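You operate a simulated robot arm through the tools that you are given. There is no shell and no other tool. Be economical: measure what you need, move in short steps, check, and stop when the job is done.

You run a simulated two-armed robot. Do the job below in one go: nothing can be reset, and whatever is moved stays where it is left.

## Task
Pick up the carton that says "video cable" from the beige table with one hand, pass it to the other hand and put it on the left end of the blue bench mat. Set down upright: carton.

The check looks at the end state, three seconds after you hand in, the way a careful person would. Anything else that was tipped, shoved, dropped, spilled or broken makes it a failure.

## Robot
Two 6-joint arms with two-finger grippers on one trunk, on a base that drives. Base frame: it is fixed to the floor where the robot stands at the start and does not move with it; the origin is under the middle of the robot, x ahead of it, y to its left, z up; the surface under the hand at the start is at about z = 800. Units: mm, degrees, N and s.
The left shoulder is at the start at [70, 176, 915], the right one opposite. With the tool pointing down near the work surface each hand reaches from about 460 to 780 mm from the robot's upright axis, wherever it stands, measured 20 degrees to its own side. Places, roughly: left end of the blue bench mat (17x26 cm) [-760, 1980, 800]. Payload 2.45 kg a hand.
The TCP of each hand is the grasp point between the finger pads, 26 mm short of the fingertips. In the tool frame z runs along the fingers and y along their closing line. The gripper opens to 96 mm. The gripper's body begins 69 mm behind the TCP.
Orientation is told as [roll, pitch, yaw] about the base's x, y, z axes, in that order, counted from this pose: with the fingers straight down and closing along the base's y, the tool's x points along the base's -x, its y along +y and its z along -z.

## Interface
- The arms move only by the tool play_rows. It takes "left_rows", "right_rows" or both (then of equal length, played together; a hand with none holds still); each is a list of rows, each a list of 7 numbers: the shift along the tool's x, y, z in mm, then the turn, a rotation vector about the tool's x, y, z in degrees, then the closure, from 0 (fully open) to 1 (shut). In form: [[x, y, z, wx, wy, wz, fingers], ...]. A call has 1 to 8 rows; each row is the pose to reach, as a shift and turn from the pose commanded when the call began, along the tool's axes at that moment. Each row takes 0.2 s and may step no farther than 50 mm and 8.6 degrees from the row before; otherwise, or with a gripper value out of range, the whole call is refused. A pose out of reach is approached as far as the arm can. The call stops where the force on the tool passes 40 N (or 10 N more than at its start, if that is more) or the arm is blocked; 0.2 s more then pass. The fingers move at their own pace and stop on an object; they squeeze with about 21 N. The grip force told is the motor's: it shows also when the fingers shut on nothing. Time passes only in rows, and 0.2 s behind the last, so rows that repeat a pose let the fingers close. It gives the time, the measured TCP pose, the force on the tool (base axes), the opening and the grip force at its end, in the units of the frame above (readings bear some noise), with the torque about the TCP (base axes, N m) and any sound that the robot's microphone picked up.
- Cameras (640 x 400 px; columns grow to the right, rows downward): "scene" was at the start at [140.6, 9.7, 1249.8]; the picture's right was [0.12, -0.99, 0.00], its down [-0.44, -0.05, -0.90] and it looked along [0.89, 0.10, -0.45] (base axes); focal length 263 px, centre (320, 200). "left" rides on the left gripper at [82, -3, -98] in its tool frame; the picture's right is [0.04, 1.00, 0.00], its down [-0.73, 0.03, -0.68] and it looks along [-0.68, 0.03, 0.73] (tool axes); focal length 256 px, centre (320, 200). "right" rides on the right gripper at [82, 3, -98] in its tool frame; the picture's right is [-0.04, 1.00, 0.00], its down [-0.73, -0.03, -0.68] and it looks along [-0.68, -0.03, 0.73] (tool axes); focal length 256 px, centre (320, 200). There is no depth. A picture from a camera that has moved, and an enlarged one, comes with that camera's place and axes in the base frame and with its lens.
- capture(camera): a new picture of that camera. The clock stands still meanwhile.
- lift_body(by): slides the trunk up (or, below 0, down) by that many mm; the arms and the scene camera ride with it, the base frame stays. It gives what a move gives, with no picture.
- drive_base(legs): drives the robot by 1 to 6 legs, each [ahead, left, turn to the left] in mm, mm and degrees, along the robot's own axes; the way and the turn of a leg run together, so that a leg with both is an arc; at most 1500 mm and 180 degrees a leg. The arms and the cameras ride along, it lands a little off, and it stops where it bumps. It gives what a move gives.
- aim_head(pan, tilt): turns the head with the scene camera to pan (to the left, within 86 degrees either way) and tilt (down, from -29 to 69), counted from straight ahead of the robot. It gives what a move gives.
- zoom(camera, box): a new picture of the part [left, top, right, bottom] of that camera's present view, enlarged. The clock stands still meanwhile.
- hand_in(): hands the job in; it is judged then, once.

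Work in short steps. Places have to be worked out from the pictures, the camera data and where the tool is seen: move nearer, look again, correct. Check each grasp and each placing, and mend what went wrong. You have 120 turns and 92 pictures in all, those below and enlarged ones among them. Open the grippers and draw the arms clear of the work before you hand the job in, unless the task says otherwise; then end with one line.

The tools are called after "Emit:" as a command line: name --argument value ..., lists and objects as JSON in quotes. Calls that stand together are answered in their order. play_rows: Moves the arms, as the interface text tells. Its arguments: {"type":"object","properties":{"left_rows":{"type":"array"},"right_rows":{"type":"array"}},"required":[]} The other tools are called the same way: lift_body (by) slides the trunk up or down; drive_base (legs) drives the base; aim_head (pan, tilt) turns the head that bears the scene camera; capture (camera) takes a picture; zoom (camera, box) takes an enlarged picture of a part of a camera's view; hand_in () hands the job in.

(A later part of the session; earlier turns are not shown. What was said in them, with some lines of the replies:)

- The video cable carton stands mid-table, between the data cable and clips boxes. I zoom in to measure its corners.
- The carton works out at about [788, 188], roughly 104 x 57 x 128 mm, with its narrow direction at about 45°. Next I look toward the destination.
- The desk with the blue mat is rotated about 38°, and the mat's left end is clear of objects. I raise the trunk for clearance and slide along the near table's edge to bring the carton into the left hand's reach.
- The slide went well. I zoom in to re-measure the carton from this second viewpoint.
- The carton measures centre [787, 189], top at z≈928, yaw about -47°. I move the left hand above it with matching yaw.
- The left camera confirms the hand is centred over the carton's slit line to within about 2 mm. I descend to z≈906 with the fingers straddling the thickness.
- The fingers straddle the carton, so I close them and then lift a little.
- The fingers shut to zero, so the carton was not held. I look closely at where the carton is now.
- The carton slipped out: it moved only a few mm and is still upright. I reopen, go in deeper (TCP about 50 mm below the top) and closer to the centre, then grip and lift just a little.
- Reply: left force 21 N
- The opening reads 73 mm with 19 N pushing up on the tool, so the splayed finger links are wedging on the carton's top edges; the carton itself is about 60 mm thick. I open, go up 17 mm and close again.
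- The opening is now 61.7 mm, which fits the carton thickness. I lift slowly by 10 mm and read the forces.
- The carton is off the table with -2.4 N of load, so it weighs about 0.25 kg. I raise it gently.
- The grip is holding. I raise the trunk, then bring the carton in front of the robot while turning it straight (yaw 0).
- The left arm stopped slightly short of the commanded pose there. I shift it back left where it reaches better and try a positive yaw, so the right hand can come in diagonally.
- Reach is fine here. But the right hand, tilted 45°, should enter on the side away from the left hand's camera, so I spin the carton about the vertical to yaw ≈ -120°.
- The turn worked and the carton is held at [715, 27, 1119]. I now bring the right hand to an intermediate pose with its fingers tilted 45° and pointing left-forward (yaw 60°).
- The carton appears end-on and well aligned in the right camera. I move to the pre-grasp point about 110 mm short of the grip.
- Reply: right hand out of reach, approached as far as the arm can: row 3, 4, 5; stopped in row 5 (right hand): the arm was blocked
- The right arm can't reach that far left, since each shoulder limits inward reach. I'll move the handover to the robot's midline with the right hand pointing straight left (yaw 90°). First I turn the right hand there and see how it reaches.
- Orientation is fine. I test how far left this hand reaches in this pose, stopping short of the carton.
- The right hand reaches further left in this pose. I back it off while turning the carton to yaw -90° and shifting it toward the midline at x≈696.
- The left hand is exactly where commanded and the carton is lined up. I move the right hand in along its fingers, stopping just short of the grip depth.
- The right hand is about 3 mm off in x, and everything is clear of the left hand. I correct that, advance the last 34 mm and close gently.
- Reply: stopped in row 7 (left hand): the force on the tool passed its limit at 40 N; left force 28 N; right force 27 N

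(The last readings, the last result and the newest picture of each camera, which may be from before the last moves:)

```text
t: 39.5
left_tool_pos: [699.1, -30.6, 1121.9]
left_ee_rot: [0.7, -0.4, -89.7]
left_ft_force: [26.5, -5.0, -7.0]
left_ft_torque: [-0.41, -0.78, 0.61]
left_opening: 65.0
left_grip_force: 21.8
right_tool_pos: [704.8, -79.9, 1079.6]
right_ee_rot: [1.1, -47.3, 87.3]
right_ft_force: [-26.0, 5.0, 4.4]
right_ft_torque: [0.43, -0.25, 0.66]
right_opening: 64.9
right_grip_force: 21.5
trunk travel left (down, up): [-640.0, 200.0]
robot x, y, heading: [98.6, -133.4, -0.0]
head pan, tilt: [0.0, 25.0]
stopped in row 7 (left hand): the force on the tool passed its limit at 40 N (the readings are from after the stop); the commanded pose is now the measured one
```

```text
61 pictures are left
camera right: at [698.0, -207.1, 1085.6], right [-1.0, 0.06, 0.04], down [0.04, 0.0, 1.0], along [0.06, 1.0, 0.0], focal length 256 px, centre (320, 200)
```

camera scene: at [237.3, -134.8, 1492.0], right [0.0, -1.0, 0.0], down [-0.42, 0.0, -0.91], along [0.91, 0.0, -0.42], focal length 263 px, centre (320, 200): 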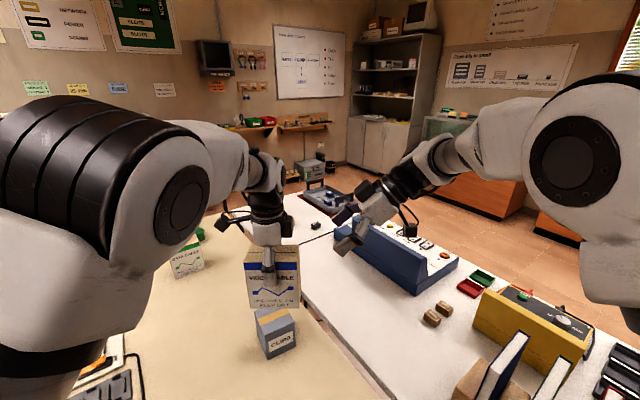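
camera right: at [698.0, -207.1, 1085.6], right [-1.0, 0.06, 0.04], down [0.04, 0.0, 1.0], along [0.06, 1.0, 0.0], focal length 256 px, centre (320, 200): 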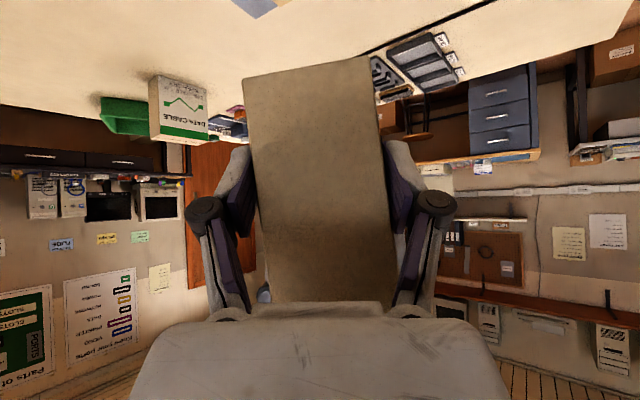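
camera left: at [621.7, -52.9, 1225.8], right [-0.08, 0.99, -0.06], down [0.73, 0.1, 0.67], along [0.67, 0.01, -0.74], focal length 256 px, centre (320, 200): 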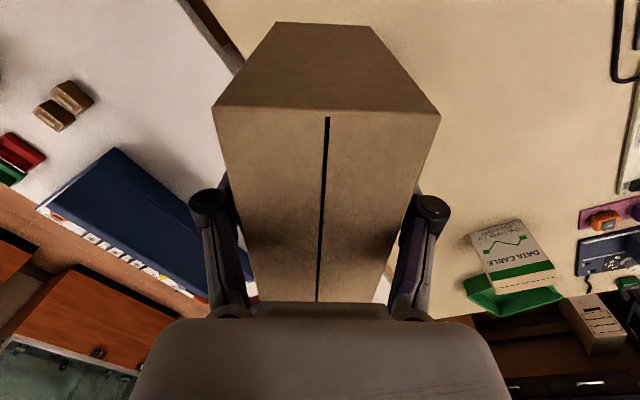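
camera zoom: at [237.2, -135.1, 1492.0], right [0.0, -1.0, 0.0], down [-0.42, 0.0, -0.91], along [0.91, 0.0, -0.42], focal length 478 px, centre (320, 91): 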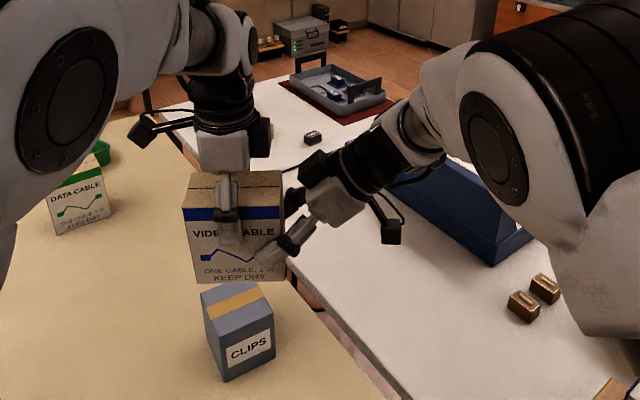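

The right arm hit its reach limit at y≈-80 and drifted sideways, twisting the carton a few degrees. I open the right hand and back off; the left pads should re-seat the carton.

Emit:
play_rows --right_rows '[[0, 0, 0, 0, 0, 0, 0.3], [0, 0, 0, 0, 0, 0, 0], [0, 0, 0, 0, 0, 0, 0], [0, 0, -20, 0, 0, 0, 0], [0, 0, -50, 0, 0, 0, 0], [0, 0, -80, 0, 0, 0, 0]]'

Emit:
capture --camera "right"

```text
t: 40.9
left_tool_pos: [697.3, -31.3, 1119.8]
left_ee_rot: [0.3, -0.1, -89.8]
left_ft_force: [-0.1, 0.1, -2.2]
left_ft_torque: [0.06, -0.03, 0.0]
left_opening: 62.0
left_grip_force: 21.2
right_tool_pos: [702.6, -136.6, 1134.8]
right_ee_rot: [0.4, -47.1, 87.7]
right_ft_force: [0.2, -0.4, 0.9]
right_ft_torque: [0.0, -0.01, 0.03]
right_opening: 96.0
right_grip_force: 0.0
trunk travel left (down, up): [-640.0, 200.0]
robot x, y, heading: [91.9, -132.0, 0.2]
head pan, tilt: [0.0, 25.0]
```

```text
60 pictures are left
camera right: at [696.0, -264.9, 1141.8], right [-1.0, 0.06, 0.04], down [0.04, 0.0, 1.0], along [0.06, 1.0, -0.01], focal length 256 px, centre (320, 200)
```

right: 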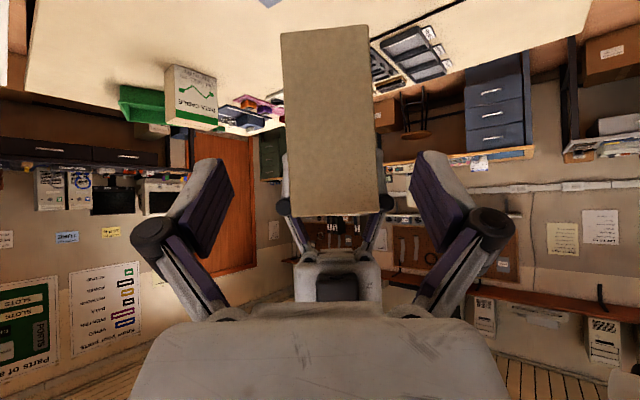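

The carton re-seated straight. Farther out in x both arms get more inward reach, so I move the carton to about [752, -49] and the right hand along with it, correcting its orientation.

Emit:
play_rows --left_rows '[[-3, 8, 0, 0, 0, 0, 1], [-6, 18, 0, 0, 0, 0, 1], [-10, 30, 0, 0, 0, 0, 1], [-14, 42, 0, 0, 0, 0, 1], [-18, 55, 0, 0, 0, 0, 1], [-18, 55, 0, 0, 0, 0, 1]]' --right_rows '[[1, -8, 0, -0.4, 0.5, -0.4, 0], [3, -18, 0, -0.8, 1, -0.8, 0], [5, -30, 0, -1.2, 1.5, -1.2, 0], [6, -40, 0, -1.7, 2.1, -1.6, 0], [7, -49, 0, -1.7, 2.1, -1.6, 0], [7, -49, 0, -1.7, 2.1, -1.6, 0]]'

```text
t: 42.3
left_tool_pos: [752.3, -47.5, 1121.6]
left_ee_rot: [0.3, -0.1, -89.8]
left_ft_force: [-0.6, -0.7, -2.3]
left_ft_torque: [0.05, 0.0, -0.03]
left_opening: 61.7
left_grip_force: 20.8
right_tool_pos: [753.5, -141.8, 1129.2]
right_ee_rot: [0.6, -45.0, 89.9]
right_ft_force: [-0.9, 0.5, 0.5]
right_ft_torque: [-0.01, 0.01, -0.02]
right_opening: 96.0
right_grip_force: 0.1
trunk travel left (down, up): [-640.0, 200.0]
robot x, y, heading: [97.8, -135.4, 0.0]
head pan, tilt: [0.0, 25.0]
```

Both hands are on target. I advance the right hand 78 mm along its fingers without closing, then check.

Emit:
play_rows --right_rows '[[-1, 1, 20, 0, 0, 0, 0], [-2, 1, 40, 0, 0, 0, 0], [-3, 1, 60, 0, 0, 0, 0], [-3, 1, 78, 0, 0, 0, 0], [-3, 1, 78, 0, 0, 0, 0]]'

Emit:
capture --camera "right"

```text
t: 43.5
left_tool_pos: [752.6, -48.5, 1120.7]
left_ee_rot: [0.3, -0.2, -89.8]
left_ft_force: [0.8, -0.4, -3.1]
left_ft_torque: [0.02, 0.0, 0.0]
left_opening: 61.5
left_grip_force: 20.9
right_tool_pos: [750.3, -86.2, 1077.1]
right_ee_rot: [0.6, -44.9, 89.9]
right_ft_force: [-0.5, -0.5, -0.3]
right_ft_torque: [0.0, 0.02, 0.01]
right_opening: 96.0
right_grip_force: 0.1
trunk travel left (down, up): [-640.0, 200.0]
robot x, y, heading: [94.8, -134.6, 0.0]
head pan, tilt: [0.0, 25.0]
```

```text
59 pictures are left
camera right: at [748.5, -213.1, 1088.4], right [-1.0, 0.02, 0.04], down [0.04, 0.04, 1.0], along [0.02, 1.0, -0.04], focal length 256 px, centre (320, 200)
```

right: 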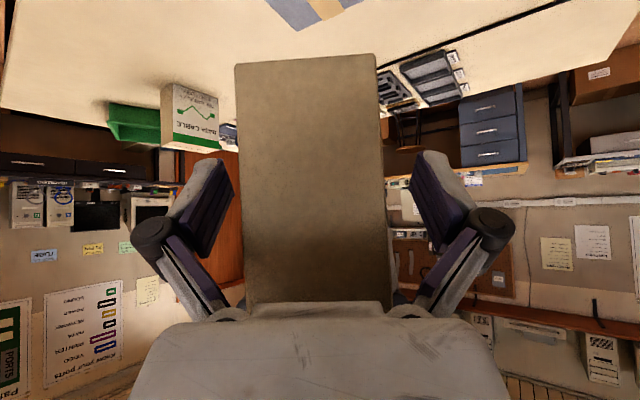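

B is reached exactly; carton sits ~3 mm off-centre between the pads. I shift 3 mm and close.

Emit:
play_rows --right_rows '[[0, -3, 0, 0, 0, 0, 0], [0, -3, 0, 0, 0, 0, 0.2], [0, -3, 0, 0, 0, 0, 0.3], [0, -3, 0, 0, 0, 0, 1], [0, -3, 0, 0, 0, 0, 1], [0, -3, 0, 0, 0, 0, 1]]'

Emit:
capture --camera "right"

Emit:
zoom --camera "scene" --box '[210, 130, 430, 330]'

```text
t: 44.9
left_tool_pos: [752.2, -47.6, 1120.4]
left_ee_rot: [0.3, -0.1, -89.8]
left_ft_force: [-1.5, 5.2, -1.6]
left_ft_torque: [0.13, 0.48, -0.14]
left_opening: 61.6
left_grip_force: 21.0
right_tool_pos: [754.2, -84.4, 1076.3]
right_ee_rot: [0.6, -44.9, 89.9]
right_ft_force: [3.3, -5.2, 0.1]
right_ft_torque: [0.11, -0.38, 0.06]
right_opening: 61.8
right_grip_force: 21.0
trunk travel left (down, up): [-640.0, 200.0]
robot x, y, heading: [94.7, -133.7, 0.2]
head pan, tilt: [0.0, 25.0]
```

```text
58 pictures are left
camera right: at [751.7, -212.8, 1087.9], right [-1.0, 0.02, 0.04], down [0.04, 0.04, 1.0], along [0.02, 1.0, -0.04], focal length 256 px, centre (320, 200)
```

right: 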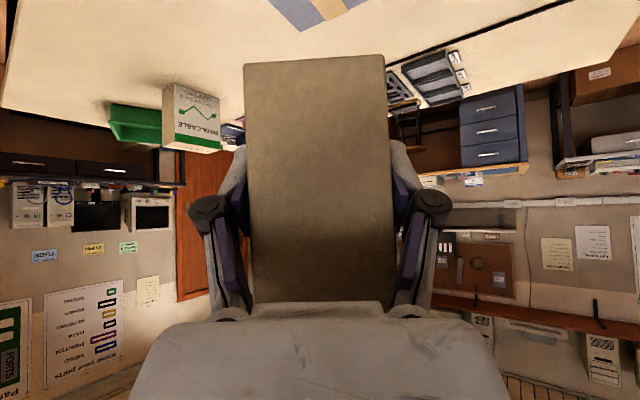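

```text
2.00 times, centred on (320, 230) of scene
camera zoom: at [237.2, -135.0, 1492.0], right [0.0, -1.0, 0.0], down [-0.42, 0.0, -0.91], along [0.91, 0.0, -0.42], focal length 526 px, centre (320, 140)
```

zoom: 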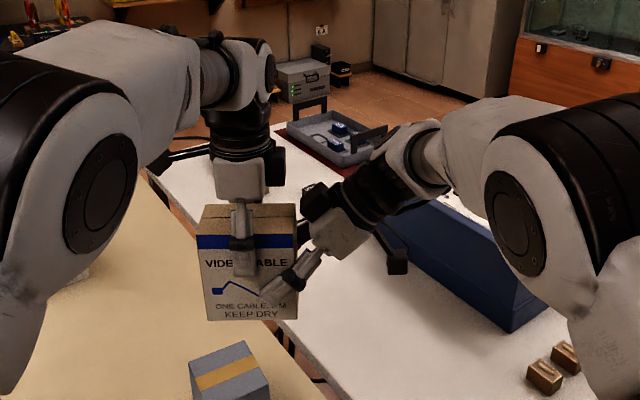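

A clean double grip: both openings are about 61.7 mm with small forces. I open the left hand and draw it straight up.

Emit:
play_rows --left_rows '[[0, 0, 0, 0, 0, 0, 0.25], [0, 0, 0, 0, 0, 0, 0], [0, 0, 0, 0, 0, 0, 0], [0, 0, -15, 0, 0, 0, 0], [0, 0, -40, 0, 0, 0, 0], [0, 0, -75, 0, 0, 0, 0], [0, 0, -110, 0, 0, 0, 0], [0, 0, -140, 0, 0, 0, 0]]'

Emit:
zoom --camera "scene" --box '[210, 130, 430, 330]'

```text
t: 46.7
left_tool_pos: [752.3, -47.2, 1261.2]
left_ee_rot: [0.2, -0.1, -89.8]
left_ft_force: [-0.6, 0.5, 0.3]
left_ft_torque: [0.01, 0.01, 0.01]
left_opening: 96.0
left_grip_force: 0.1
right_tool_pos: [753.4, -85.4, 1075.3]
right_ee_rot: [0.7, -44.9, 90.0]
right_ft_force: [-0.4, -0.6, -0.4]
right_ft_torque: [-0.09, 0.02, 0.04]
right_opening: 61.8
right_grip_force: 20.6
trunk travel left (down, up): [-640.0, 200.0]
robot x, y, heading: [93.0, -132.2, 0.0]
head pan, tilt: [0.0, 25.0]
```

```text
2.00 times, centred on (320, 230) of scene
camera zoom: at [237.7, -134.7, 1492.0], right [0.0, -1.0, 0.0], down [-0.42, 0.0, -0.91], along [0.91, 0.0, -0.42], focal length 526 px, centre (320, 140)
```

zoom: 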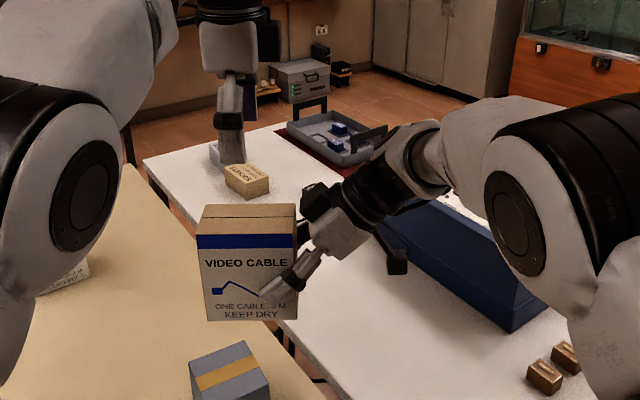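

The handover succeeded: the right hand holds the carton upright. I draw the left arm aside and bring the carton in a bit for the drive.

Emit:
play_rows --left_rows '[[30, -10, 0, 0, 0, 0, 0], [70, -20, 0, 0, 0, 0, 0], [110, -30, 0, 0, 0, 0, 0], [150, -45, 0, 0, 0, 0, 0], [190, -60, 0, 0, 0, 0, 0], [220, -75, 0, 0, 0, 0, 0]]' --right_rows '[[0, 8, 0, 0, 0, 0, 1], [0, 22, 0, 0, 0, 0, 1], [10, 40, -10, 0, 0, 0, 1], [20, 58, -20, 0, 0, 0, 1], [28, 74, -28, 0, 0, 0, 1], [35, 85, -35, 0, 0, 0, 1]]'

Emit:
drive_base --legs '[[-90, -60, 0]]'

Emit:
capture --camera "scene"

```text
t: 48.1
left_tool_pos: [675.0, 172.1, 1258.1]
left_ee_rot: [0.3, -0.1, -90.0]
left_ft_force: [-0.5, -0.5, -0.1]
left_ft_torque: [-0.04, -0.03, -0.02]
left_opening: 96.1
left_grip_force: 0.0
right_tool_pos: [667.1, -135.6, 1075.9]
right_ee_rot: [0.4, -44.8, 90.1]
right_ft_force: [0.9, -0.1, 0.4]
right_ft_torque: [-0.11, -0.05, -0.04]
right_opening: 61.3
right_grip_force: 21.2
trunk travel left (down, up): [-640.0, 200.0]
robot x, y, heading: [92.9, -130.4, 0.1]
head pan, tilt: [0.0, 25.0]
```

```text
t: 49.3
left_tool_pos: [586.6, 110.6, 1259.3]
left_ee_rot: [0.3, 0.0, -89.9]
left_ft_force: [-0.4, -0.1, -0.3]
left_ft_torque: [0.0, 0.01, 0.01]
left_opening: 96.0
left_grip_force: 0.0
right_tool_pos: [577.7, -196.4, 1075.2]
right_ee_rot: [0.8, -44.9, 89.8]
right_ft_force: [-0.8, 0.1, -2.9]
right_ft_torque: [-0.05, 0.0, -0.02]
right_opening: 61.9
right_grip_force: 21.7
trunk travel left (down, up): [-640.0, 200.0]
robot x, y, heading: [3.5, -191.0, 0.1]
head pan, tilt: [0.0, 25.0]
```

```text
55 pictures are left
camera scene: at [146.9, -195.1, 1492.0], right [0.0, -1.0, 0.0], down [-0.42, 0.0, -0.91], along [0.91, 0.0, -0.42], focal length 263 px, centre (320, 200)
```

scene: 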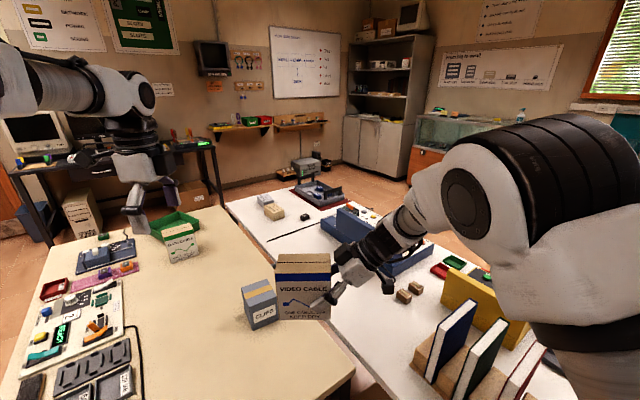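

The carton is securely carried. I turn left 60° in place, then look along the way.

Emit:
drive_base --legs '[[0, 0, 60]]'

Emit:
aim_head --pan 70 --tilt 25

Emit:
capture --camera "scene"

```text
t: 52.4
left_tool_pos: [17.2, 462.5, 1258.3]
left_ee_rot: [0.3, 0.0, -28.6]
left_ft_force: [0.6, -0.3, 0.6]
left_ft_torque: [-0.01, 0.02, 0.0]
left_opening: 95.9
left_grip_force: 0.1
right_tool_pos: [283.0, 305.1, 1075.8]
right_ee_rot: [0.6, -44.8, 151.1]
right_ft_force: [0.1, 0.1, -2.9]
right_ft_torque: [-0.05, -0.08, 0.01]
right_opening: 61.8
right_grip_force: 21.0
trunk travel left (down, up): [-640.0, 200.0]
robot x, y, heading: [5.9, -192.9, 61.3]
head pan, tilt: [0.0, 25.0]
```

```text
t: 53.8
left_tool_pos: [17.4, 461.9, 1259.4]
left_ee_rot: [0.3, -0.1, -28.7]
left_ft_force: [0.4, -1.1, -0.7]
left_ft_torque: [-0.01, 0.01, 0.0]
left_opening: 96.2
left_grip_force: 0.1
right_tool_pos: [282.6, 306.5, 1075.8]
right_ee_rot: [0.6, -44.9, 151.1]
right_ft_force: [-0.2, -0.6, -1.2]
right_ft_torque: [-0.04, -0.05, 0.0]
right_opening: 61.6
right_grip_force: 21.1
trunk travel left (down, up): [-640.0, 200.0]
robot x, y, heading: [4.8, -193.9, 61.4]
head pan, tilt: [70.0, 25.0]
```

```text
54 pictures are left
camera scene: at [-32.7, -81.7, 1492.1], right [0.75, 0.66, 0.0], down [0.28, -0.32, -0.91], along [-0.6, 0.68, -0.42], focal length 263 px, centre (320, 200)
```

scene: 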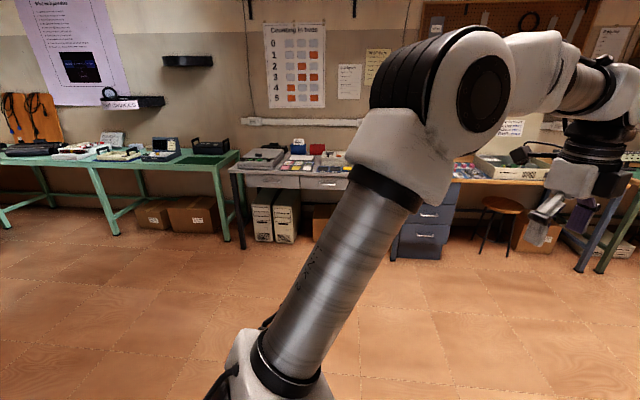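

The floor on the left is open. I finish the turn to about 128° and drive by way of a point clear of the table corner to a stand-off in front of the desk.

Emit:
drive_base --legs '[[0, 0, 66.6], [608, -25, 0], [765, -711, 0]]'

Emit:
aim_head --pan 0 --tilt 35

Emit:
capture --camera "scene"

```text
t: 65.1
left_tool_pos: [-916.4, 1559.4, 1259.5]
left_ee_rot: [0.3, -0.1, 40.5]
left_ft_force: [0.8, -0.6, -0.2]
left_ft_torque: [0.01, 0.01, -0.02]
left_opening: 96.1
left_grip_force: 0.1
right_tool_pos: [-676.4, 1752.3, 1075.8]
right_ee_rot: [0.6, -44.9, -139.7]
right_ft_force: [0.1, 0.5, -2.2]
right_ft_torque: [0.08, -0.02, 0.01]
right_opening: 61.7
right_grip_force: 20.9
trunk travel left (down, up): [-640.0, 200.0]
robot x, y, heading: [-306.0, 1316.2, 130.4]
head pan, tilt: [70.0, 25.0]
```

```text
t: 66.5
left_tool_pos: [-915.5, 1559.8, 1259.4]
left_ee_rot: [0.4, -0.1, 40.5]
left_ft_force: [0.6, 0.5, 0.0]
left_ft_torque: [0.02, -0.01, 0.04]
left_opening: 96.2
left_grip_force: 0.2
right_tool_pos: [-676.4, 1752.8, 1076.0]
right_ee_rot: [0.7, -44.8, -139.8]
right_ft_force: [-0.7, 0.3, -3.2]
right_ft_torque: [0.08, -0.07, -0.01]
right_opening: 61.6
right_grip_force: 21.0
trunk travel left (down, up): [-640.0, 200.0]
robot x, y, heading: [-308.1, 1312.0, 130.2]
head pan, tilt: [0.0, 35.0]
```

```text
53 pictures are left
camera scene: at [-398.1, 1418.8, 1476.3], right [0.76, 0.65, 0.0], down [0.37, -0.44, -0.82], along [-0.53, 0.62, -0.57], focal length 263 px, centre (320, 200)
```

scene: 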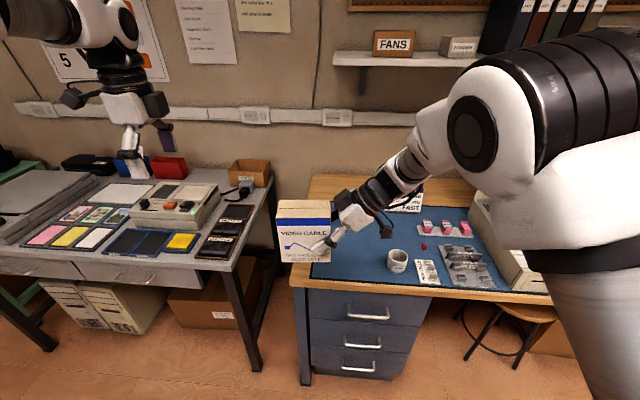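

The mat's left end is visible, with its near-left corner at about [-764, 1813]; the mug is about 170 mm to the right of the target and nearer. I drive so the carton hangs over the target at about [-759, 1981].

Emit:
drive_base --legs '[[226, -88, -3]]'

Emit:
capture --camera "scene"

Emit:
capture --camera "right"

```text
t: 68.3
left_tool_pos: [-975.8, 1819.7, 1259.2]
left_ee_rot: [0.4, -0.1, 37.5]
left_ft_force: [0.5, 0.4, 0.7]
left_ft_torque: [0.01, 0.01, 0.0]
left_opening: 96.2
left_grip_force: 0.0
right_tool_pos: [-726.5, 2001.1, 1075.9]
right_ee_rot: [0.7, -44.9, -142.7]
right_ft_force: [-0.1, -0.1, -2.2]
right_ft_torque: [0.06, -0.08, 0.02]
right_opening: 61.6
right_grip_force: 21.0
trunk travel left (down, up): [-640.0, 200.0]
robot x, y, heading: [-382.0, 1543.3, 127.3]
head pan, tilt: [0.0, 35.0]
```

```text
52 pictures are left
camera scene: at [-465.3, 1652.5, 1476.4], right [0.79, 0.61, 0.0], down [0.35, -0.46, -0.82], along [-0.5, 0.65, -0.57], focal length 263 px, centre (320, 200)
```

scene: 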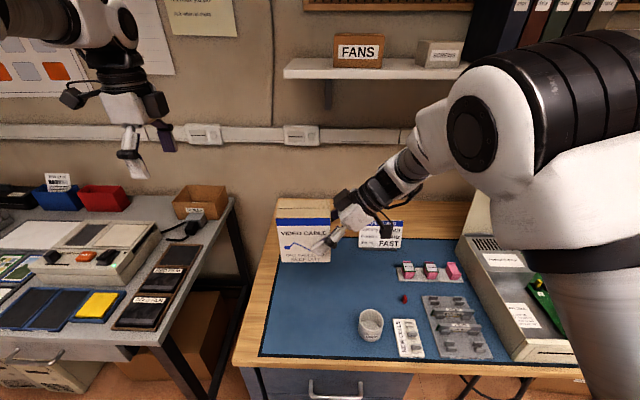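

```text
51 pictures are left
camera right: at [-622.9, 2075.7, 1087.6], right [0.59, -0.81, 0.04], down [-0.06, 0.0, 1.0], along [-0.81, -0.59, -0.04], focal length 256 px, centre (320, 200)
```

right: 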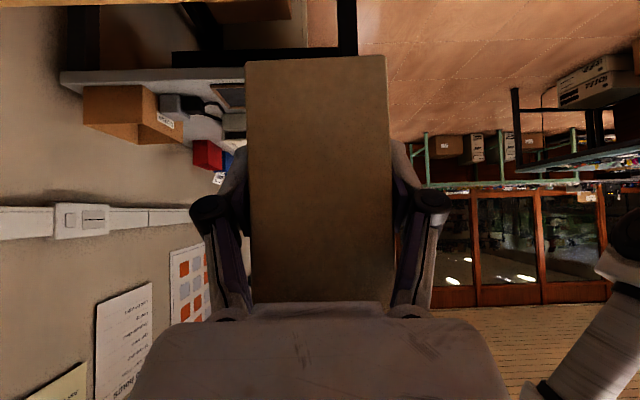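

The carton centre is about [-756, 1979]. I nudge it 25 mm deeper and 8 mm left for more room from the mug, then lower the trunk most of the way.

Emit:
play_rows --right_rows '[[-2, -8, 2, 0, 0, 0, 1], [-4, -16, 4, 0, 0, 0, 1], [-6, -25, 6, 0, 0, 0, 1], [-6, -25, 6, 0, 0, 0, 1]]'

Emit:
lift_body --by -170

Emit:
capture --camera "scene"

Emit:
capture --camera "right"

```text
t: 69.3
left_tool_pos: [-975.4, 1820.7, 1257.7]
left_ee_rot: [0.3, -0.2, 37.5]
left_ft_force: [-0.6, -0.2, -0.4]
left_ft_torque: [0.04, -0.01, -0.02]
left_opening: 96.2
left_grip_force: 0.1
right_tool_pos: [-747.9, 2015.3, 1074.8]
right_ee_rot: [0.6, -44.9, -142.7]
right_ft_force: [0.0, -0.3, -2.6]
right_ft_torque: [0.05, -0.1, 0.01]
right_opening: 61.8
right_grip_force: 21.3
trunk travel left (down, up): [-640.0, 200.0]
robot x, y, heading: [-378.0, 1545.5, 127.3]
head pan, tilt: [0.0, 35.0]
```

```text
t: 71.2
left_tool_pos: [-975.1, 1821.1, 1089.1]
left_ee_rot: [0.3, -0.1, 37.5]
left_ft_force: [-0.2, 0.1, 1.1]
left_ft_torque: [0.0, 0.01, -0.02]
left_opening: 96.2
left_grip_force: 0.1
right_tool_pos: [-746.8, 2016.0, 905.3]
right_ee_rot: [0.5, -44.9, -142.6]
right_ft_force: [0.2, -0.6, -2.6]
right_ft_torque: [0.07, -0.07, -0.01]
right_opening: 61.6
right_grip_force: 21.0
trunk travel left (down, up): [-470.0, 370.0]
robot x, y, heading: [-379.8, 1541.8, 127.4]
head pan, tilt: [0.0, 35.0]
```

```text
50 pictures are left
camera scene: at [-465.4, 1653.0, 1306.4], right [0.79, 0.61, 0.0], down [0.35, -0.46, -0.82], along [-0.5, 0.65, -0.57], focal length 263 px, centre (320, 200)
```

scene: 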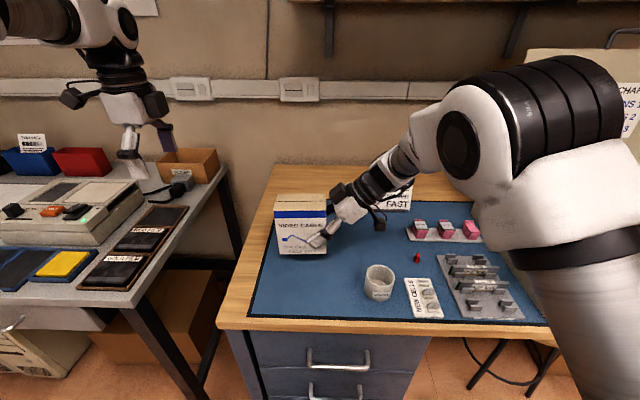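

```text
49 pictures are left
camera right: at [-644.7, 2091.2, 916.5], right [0.59, -0.81, 0.04], down [-0.06, 0.0, 1.0], along [-0.81, -0.59, -0.04], focal length 256 px, centre (320, 200)
```

right: 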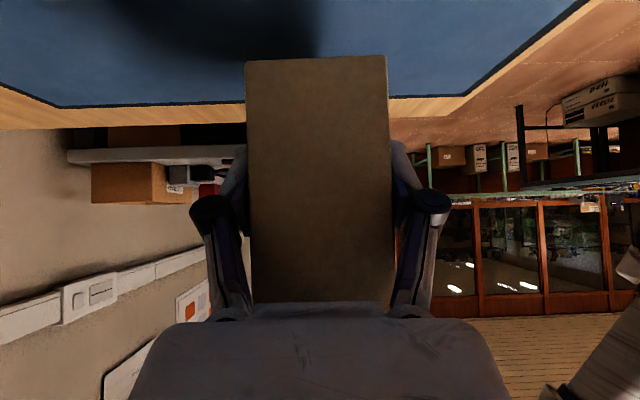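

The carton hangs well inside the mat's left part, and the right wrist camera is about 107 mm from the mug. I lower the trunk another 40 mm and look closely.

Emit:
lift_body --by -40

Emit:
zoom --camera "scene" --box '[230, 150, 450, 330]'

Emit:
capture --camera "right"

```text
t: 72.1
left_tool_pos: [-975.3, 1821.4, 1049.0]
left_ee_rot: [0.3, -0.1, 37.5]
left_ft_force: [0.6, -0.8, -0.4]
left_ft_torque: [0.01, 0.01, 0.0]
left_opening: 96.2
left_grip_force: 0.2
right_tool_pos: [-747.4, 2015.5, 866.2]
right_ee_rot: [0.6, -44.8, -142.7]
right_ft_force: [0.2, -0.1, -2.1]
right_ft_torque: [0.06, -0.09, 0.01]
right_opening: 61.7
right_grip_force: 21.4
trunk travel left (down, up): [-430.0, 410.0]
robot x, y, heading: [-383.0, 1547.3, 127.3]
head pan, tilt: [0.0, 35.0]
```

```text
2.22 times, centred on (340, 240) of scene
camera zoom: at [-465.2, 1652.9, 1266.3], right [0.79, 0.61, 0.0], down [0.35, -0.46, -0.82], along [-0.5, 0.65, -0.57], focal length 584 px, centre (276, 111)
```

zoom: 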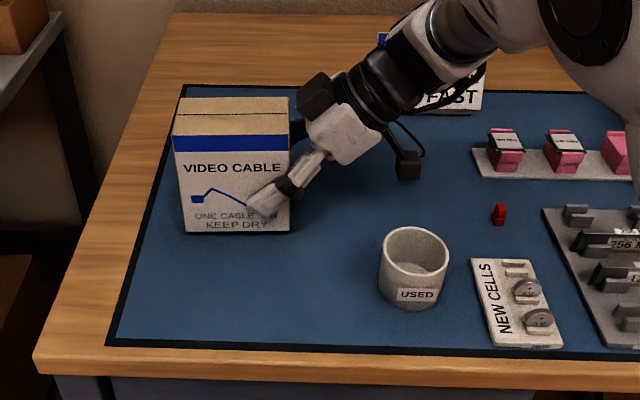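

```text
47 pictures are left
camera right: at [-644.6, 2091.1, 876.6], right [0.59, -0.81, 0.04], down [-0.06, 0.0, 1.0], along [-0.81, -0.59, -0.04], focal length 256 px, centre (320, 200)
```

right: 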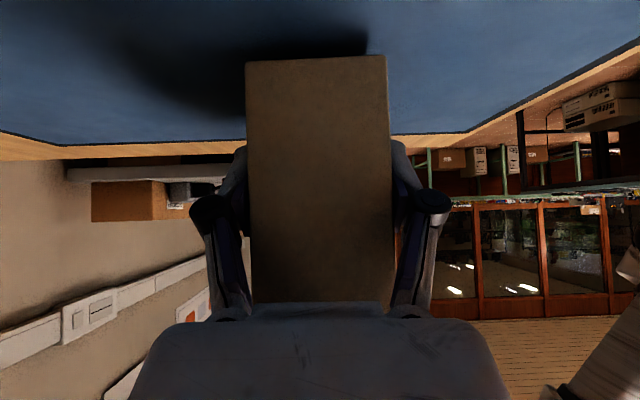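

The carton bottom should be about 15 mm above the mat. I lower it 11 mm with the arm and read the force.

Emit:
play_rows --right_rows '[[1.4, 0, 1.4, 0, 0, 0, 1], [2.8, 0, 2.8, 0, 0, 0, 1], [4.2, 0, 4.2, 0, 0, 0, 1], [5.6, 0, 5.6, 0, 0, 0, 1], [7, 0, 7, 0, 0, 0, 1], [7.8, 0, 7.8, 0, 0, 0, 1]]'

Emit:
zoom --camera "scene" --box '[270, 180, 370, 260]'

```text
t: 73.5
left_tool_pos: [-975.0, 1821.6, 1049.9]
left_ee_rot: [0.3, -0.1, 37.5]
left_ft_force: [0.0, 0.6, 0.5]
left_ft_torque: [0.01, 0.01, -0.03]
left_opening: 96.0
left_grip_force: 0.0
right_tool_pos: [-746.4, 2015.6, 855.6]
right_ee_rot: [0.6, -45.0, -142.7]
right_ft_force: [0.1, 1.5, 6.2]
right_ft_torque: [-0.49, 0.49, -0.14]
right_opening: 61.7
right_grip_force: 21.9
trunk travel left (down, up): [-430.0, 410.0]
robot x, y, heading: [-381.2, 1541.4, 127.5]
head pan, tilt: [0.0, 35.0]
```

```text
5.00 times, centred on (320, 220) of scene
camera zoom: at [-464.9, 1652.8, 1266.5], right [0.79, 0.61, 0.0], down [0.35, -0.46, -0.82], along [-0.5, 0.65, -0.57], focal length 1314 px, centre (320, 100)
```

zoom: 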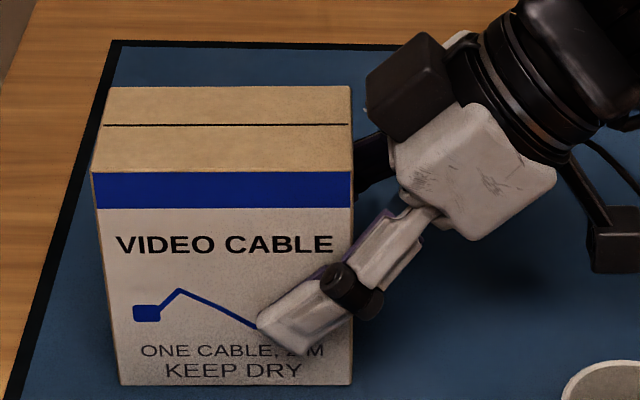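

Contact: the load went from -2.3 to +6 N. I open the fingers slowly and hold still.

Emit:
play_rows --right_rows '[[0, 0, 0, 0, 0, 0, 0.33], [0, 0, 0, 0, 0, 0, 0.28], [0, 0, 0, 0, 0, 0, 0.2], [0, 0, 0, 0, 0, 0, 0.1], [0, 0, 0, 0, 0, 0, 0], [0, 0, 0, 0, 0, 0, 0]]'

Emit:
zoom --camera "scene" --box '[250, 170, 400, 280]'

Emit:
capture --camera "right"

```text
t: 74.9
left_tool_pos: [-975.2, 1819.8, 1049.0]
left_ee_rot: [0.3, 0.0, 37.5]
left_ft_force: [-0.4, -0.3, -0.3]
left_ft_torque: [-0.01, 0.02, 0.01]
left_opening: 96.1
left_grip_force: 0.0
right_tool_pos: [-747.4, 2016.5, 854.1]
right_ee_rot: [0.6, -44.9, -142.7]
right_ft_force: [0.3, -0.2, 0.3]
right_ft_torque: [-0.04, 0.04, -0.01]
right_opening: 95.9
right_grip_force: 0.0
trunk travel left (down, up): [-430.0, 410.0]
robot x, y, heading: [-382.3, 1543.6, 127.7]
head pan, tilt: [0.0, 35.0]
```

```text
3.64 times, centred on (325, 225) of scene
camera zoom: at [-465.3, 1652.9, 1266.3], right [0.79, 0.61, 0.0], down [0.35, -0.46, -0.82], along [-0.5, 0.65, -0.57], focal length 956 px, centre (302, 109)
```

zoom: 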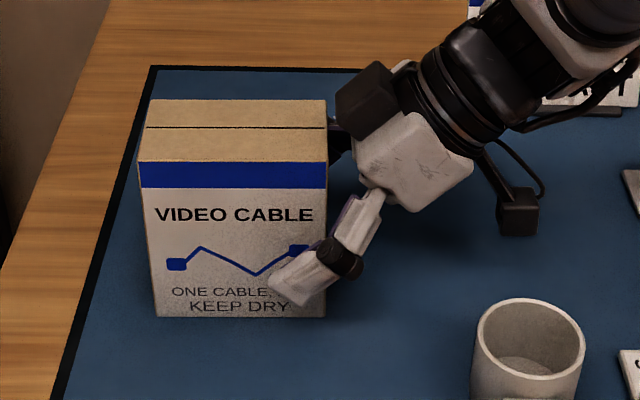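

```text
44 pictures are left
camera right: at [-644.3, 2091.1, 865.6], right [0.59, -0.81, 0.04], down [-0.06, 0.0, 1.0], along [-0.81, -0.59, -0.04], focal length 256 px, centre (320, 200)
```

right: 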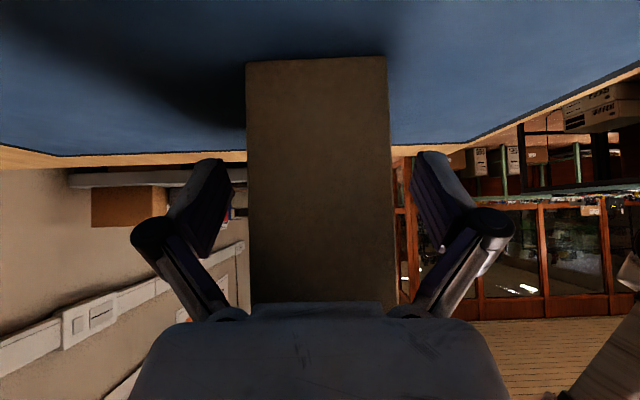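

The carton stands upright on its own, fingers clear on both sides. I withdraw the right hand back along its fingers.

Emit:
play_rows --right_rows '[[0, 0, -15, 0, 0, 0, 0], [0, 0, -35, 0, 0, 0, 0], [0, 0, -60, 0, 0, 0, 0], [0, 0, -85, 0, 0, 0, 0], [0, 0, -110, 0, 0, 0, 0], [0, 0, -135, 0, 0, 0, 0]]'

Emit:
lift_body --by 150

Emit:
drive_base --legs '[[-250, 0, 0]]'

Emit:
capture --camera "scene"

```text
t: 76.3
left_tool_pos: [-974.0, 1820.8, 1048.8]
left_ee_rot: [0.4, -0.1, 37.5]
left_ft_force: [-0.5, 0.0, 0.5]
left_ft_torque: [0.04, 0.0, 0.01]
left_opening: 96.0
left_grip_force: 0.1
right_tool_pos: [-670.1, 2075.1, 951.0]
right_ee_rot: [0.6, -44.8, -142.8]
right_ft_force: [-0.1, 0.2, -1.4]
right_ft_torque: [0.04, 0.01, 0.04]
right_opening: 95.9
right_grip_force: 0.0
trunk travel left (down, up): [-430.0, 410.0]
robot x, y, heading: [-381.0, 1545.7, 127.6]
head pan, tilt: [0.0, 35.0]
```

```text
t: 78.0
left_tool_pos: [-976.0, 1821.6, 1198.1]
left_ee_rot: [0.3, 0.0, 37.6]
left_ft_force: [0.4, -0.6, -0.1]
left_ft_torque: [-0.01, 0.0, -0.01]
left_opening: 96.0
left_grip_force: 0.1
right_tool_pos: [-671.3, 2075.4, 1100.3]
right_ee_rot: [0.5, -44.9, -142.7]
right_ft_force: [1.1, 0.0, -0.4]
right_ft_torque: [0.03, 0.01, 0.01]
right_opening: 95.9
right_grip_force: 0.1
trunk travel left (down, up): [-580.0, 260.0]
robot x, y, heading: [-380.0, 1544.5, 127.2]
head pan, tilt: [0.0, 35.0]
```

```text
t: 79.8
left_tool_pos: [-823.0, 1621.3, 1199.5]
left_ee_rot: [0.3, -0.1, 37.5]
left_ft_force: [0.1, 0.4, -0.3]
left_ft_torque: [0.02, 0.01, 0.0]
left_opening: 95.7
left_grip_force: 0.0
right_tool_pos: [-519.3, 1875.5, 1101.4]
right_ee_rot: [0.6, -44.9, -142.6]
right_ft_force: [-0.1, -0.4, 0.2]
right_ft_torque: [0.01, -0.01, 0.01]
right_opening: 95.8
right_grip_force: 0.0
trunk travel left (down, up): [-580.0, 260.0]
robot x, y, heading: [-226.4, 1342.7, 127.6]
head pan, tilt: [0.0, 35.0]
```

```text
43 pictures are left
camera scene: at [-313.4, 1454.3, 1416.2], right [0.79, 0.61, 0.0], down [0.35, -0.46, -0.82], along [-0.5, 0.65, -0.57], focal length 263 px, centre (320, 200)
```

scene: 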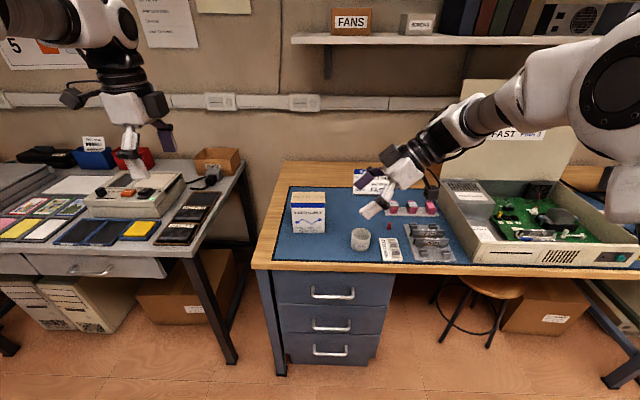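

The carton stands upright on the left end of the mat, nothing else was disturbed, and both hands are open and clear. I hand in.

Emit:
hand_in

```text
The job is handed in.
```

The "video cable" carton was passed in the air from the left hand to the right and now stands upright on the left end of the blue mat. My first grip slipped and moved it a few millimetres on the beige table before I regripped; nothing else was seen to move.
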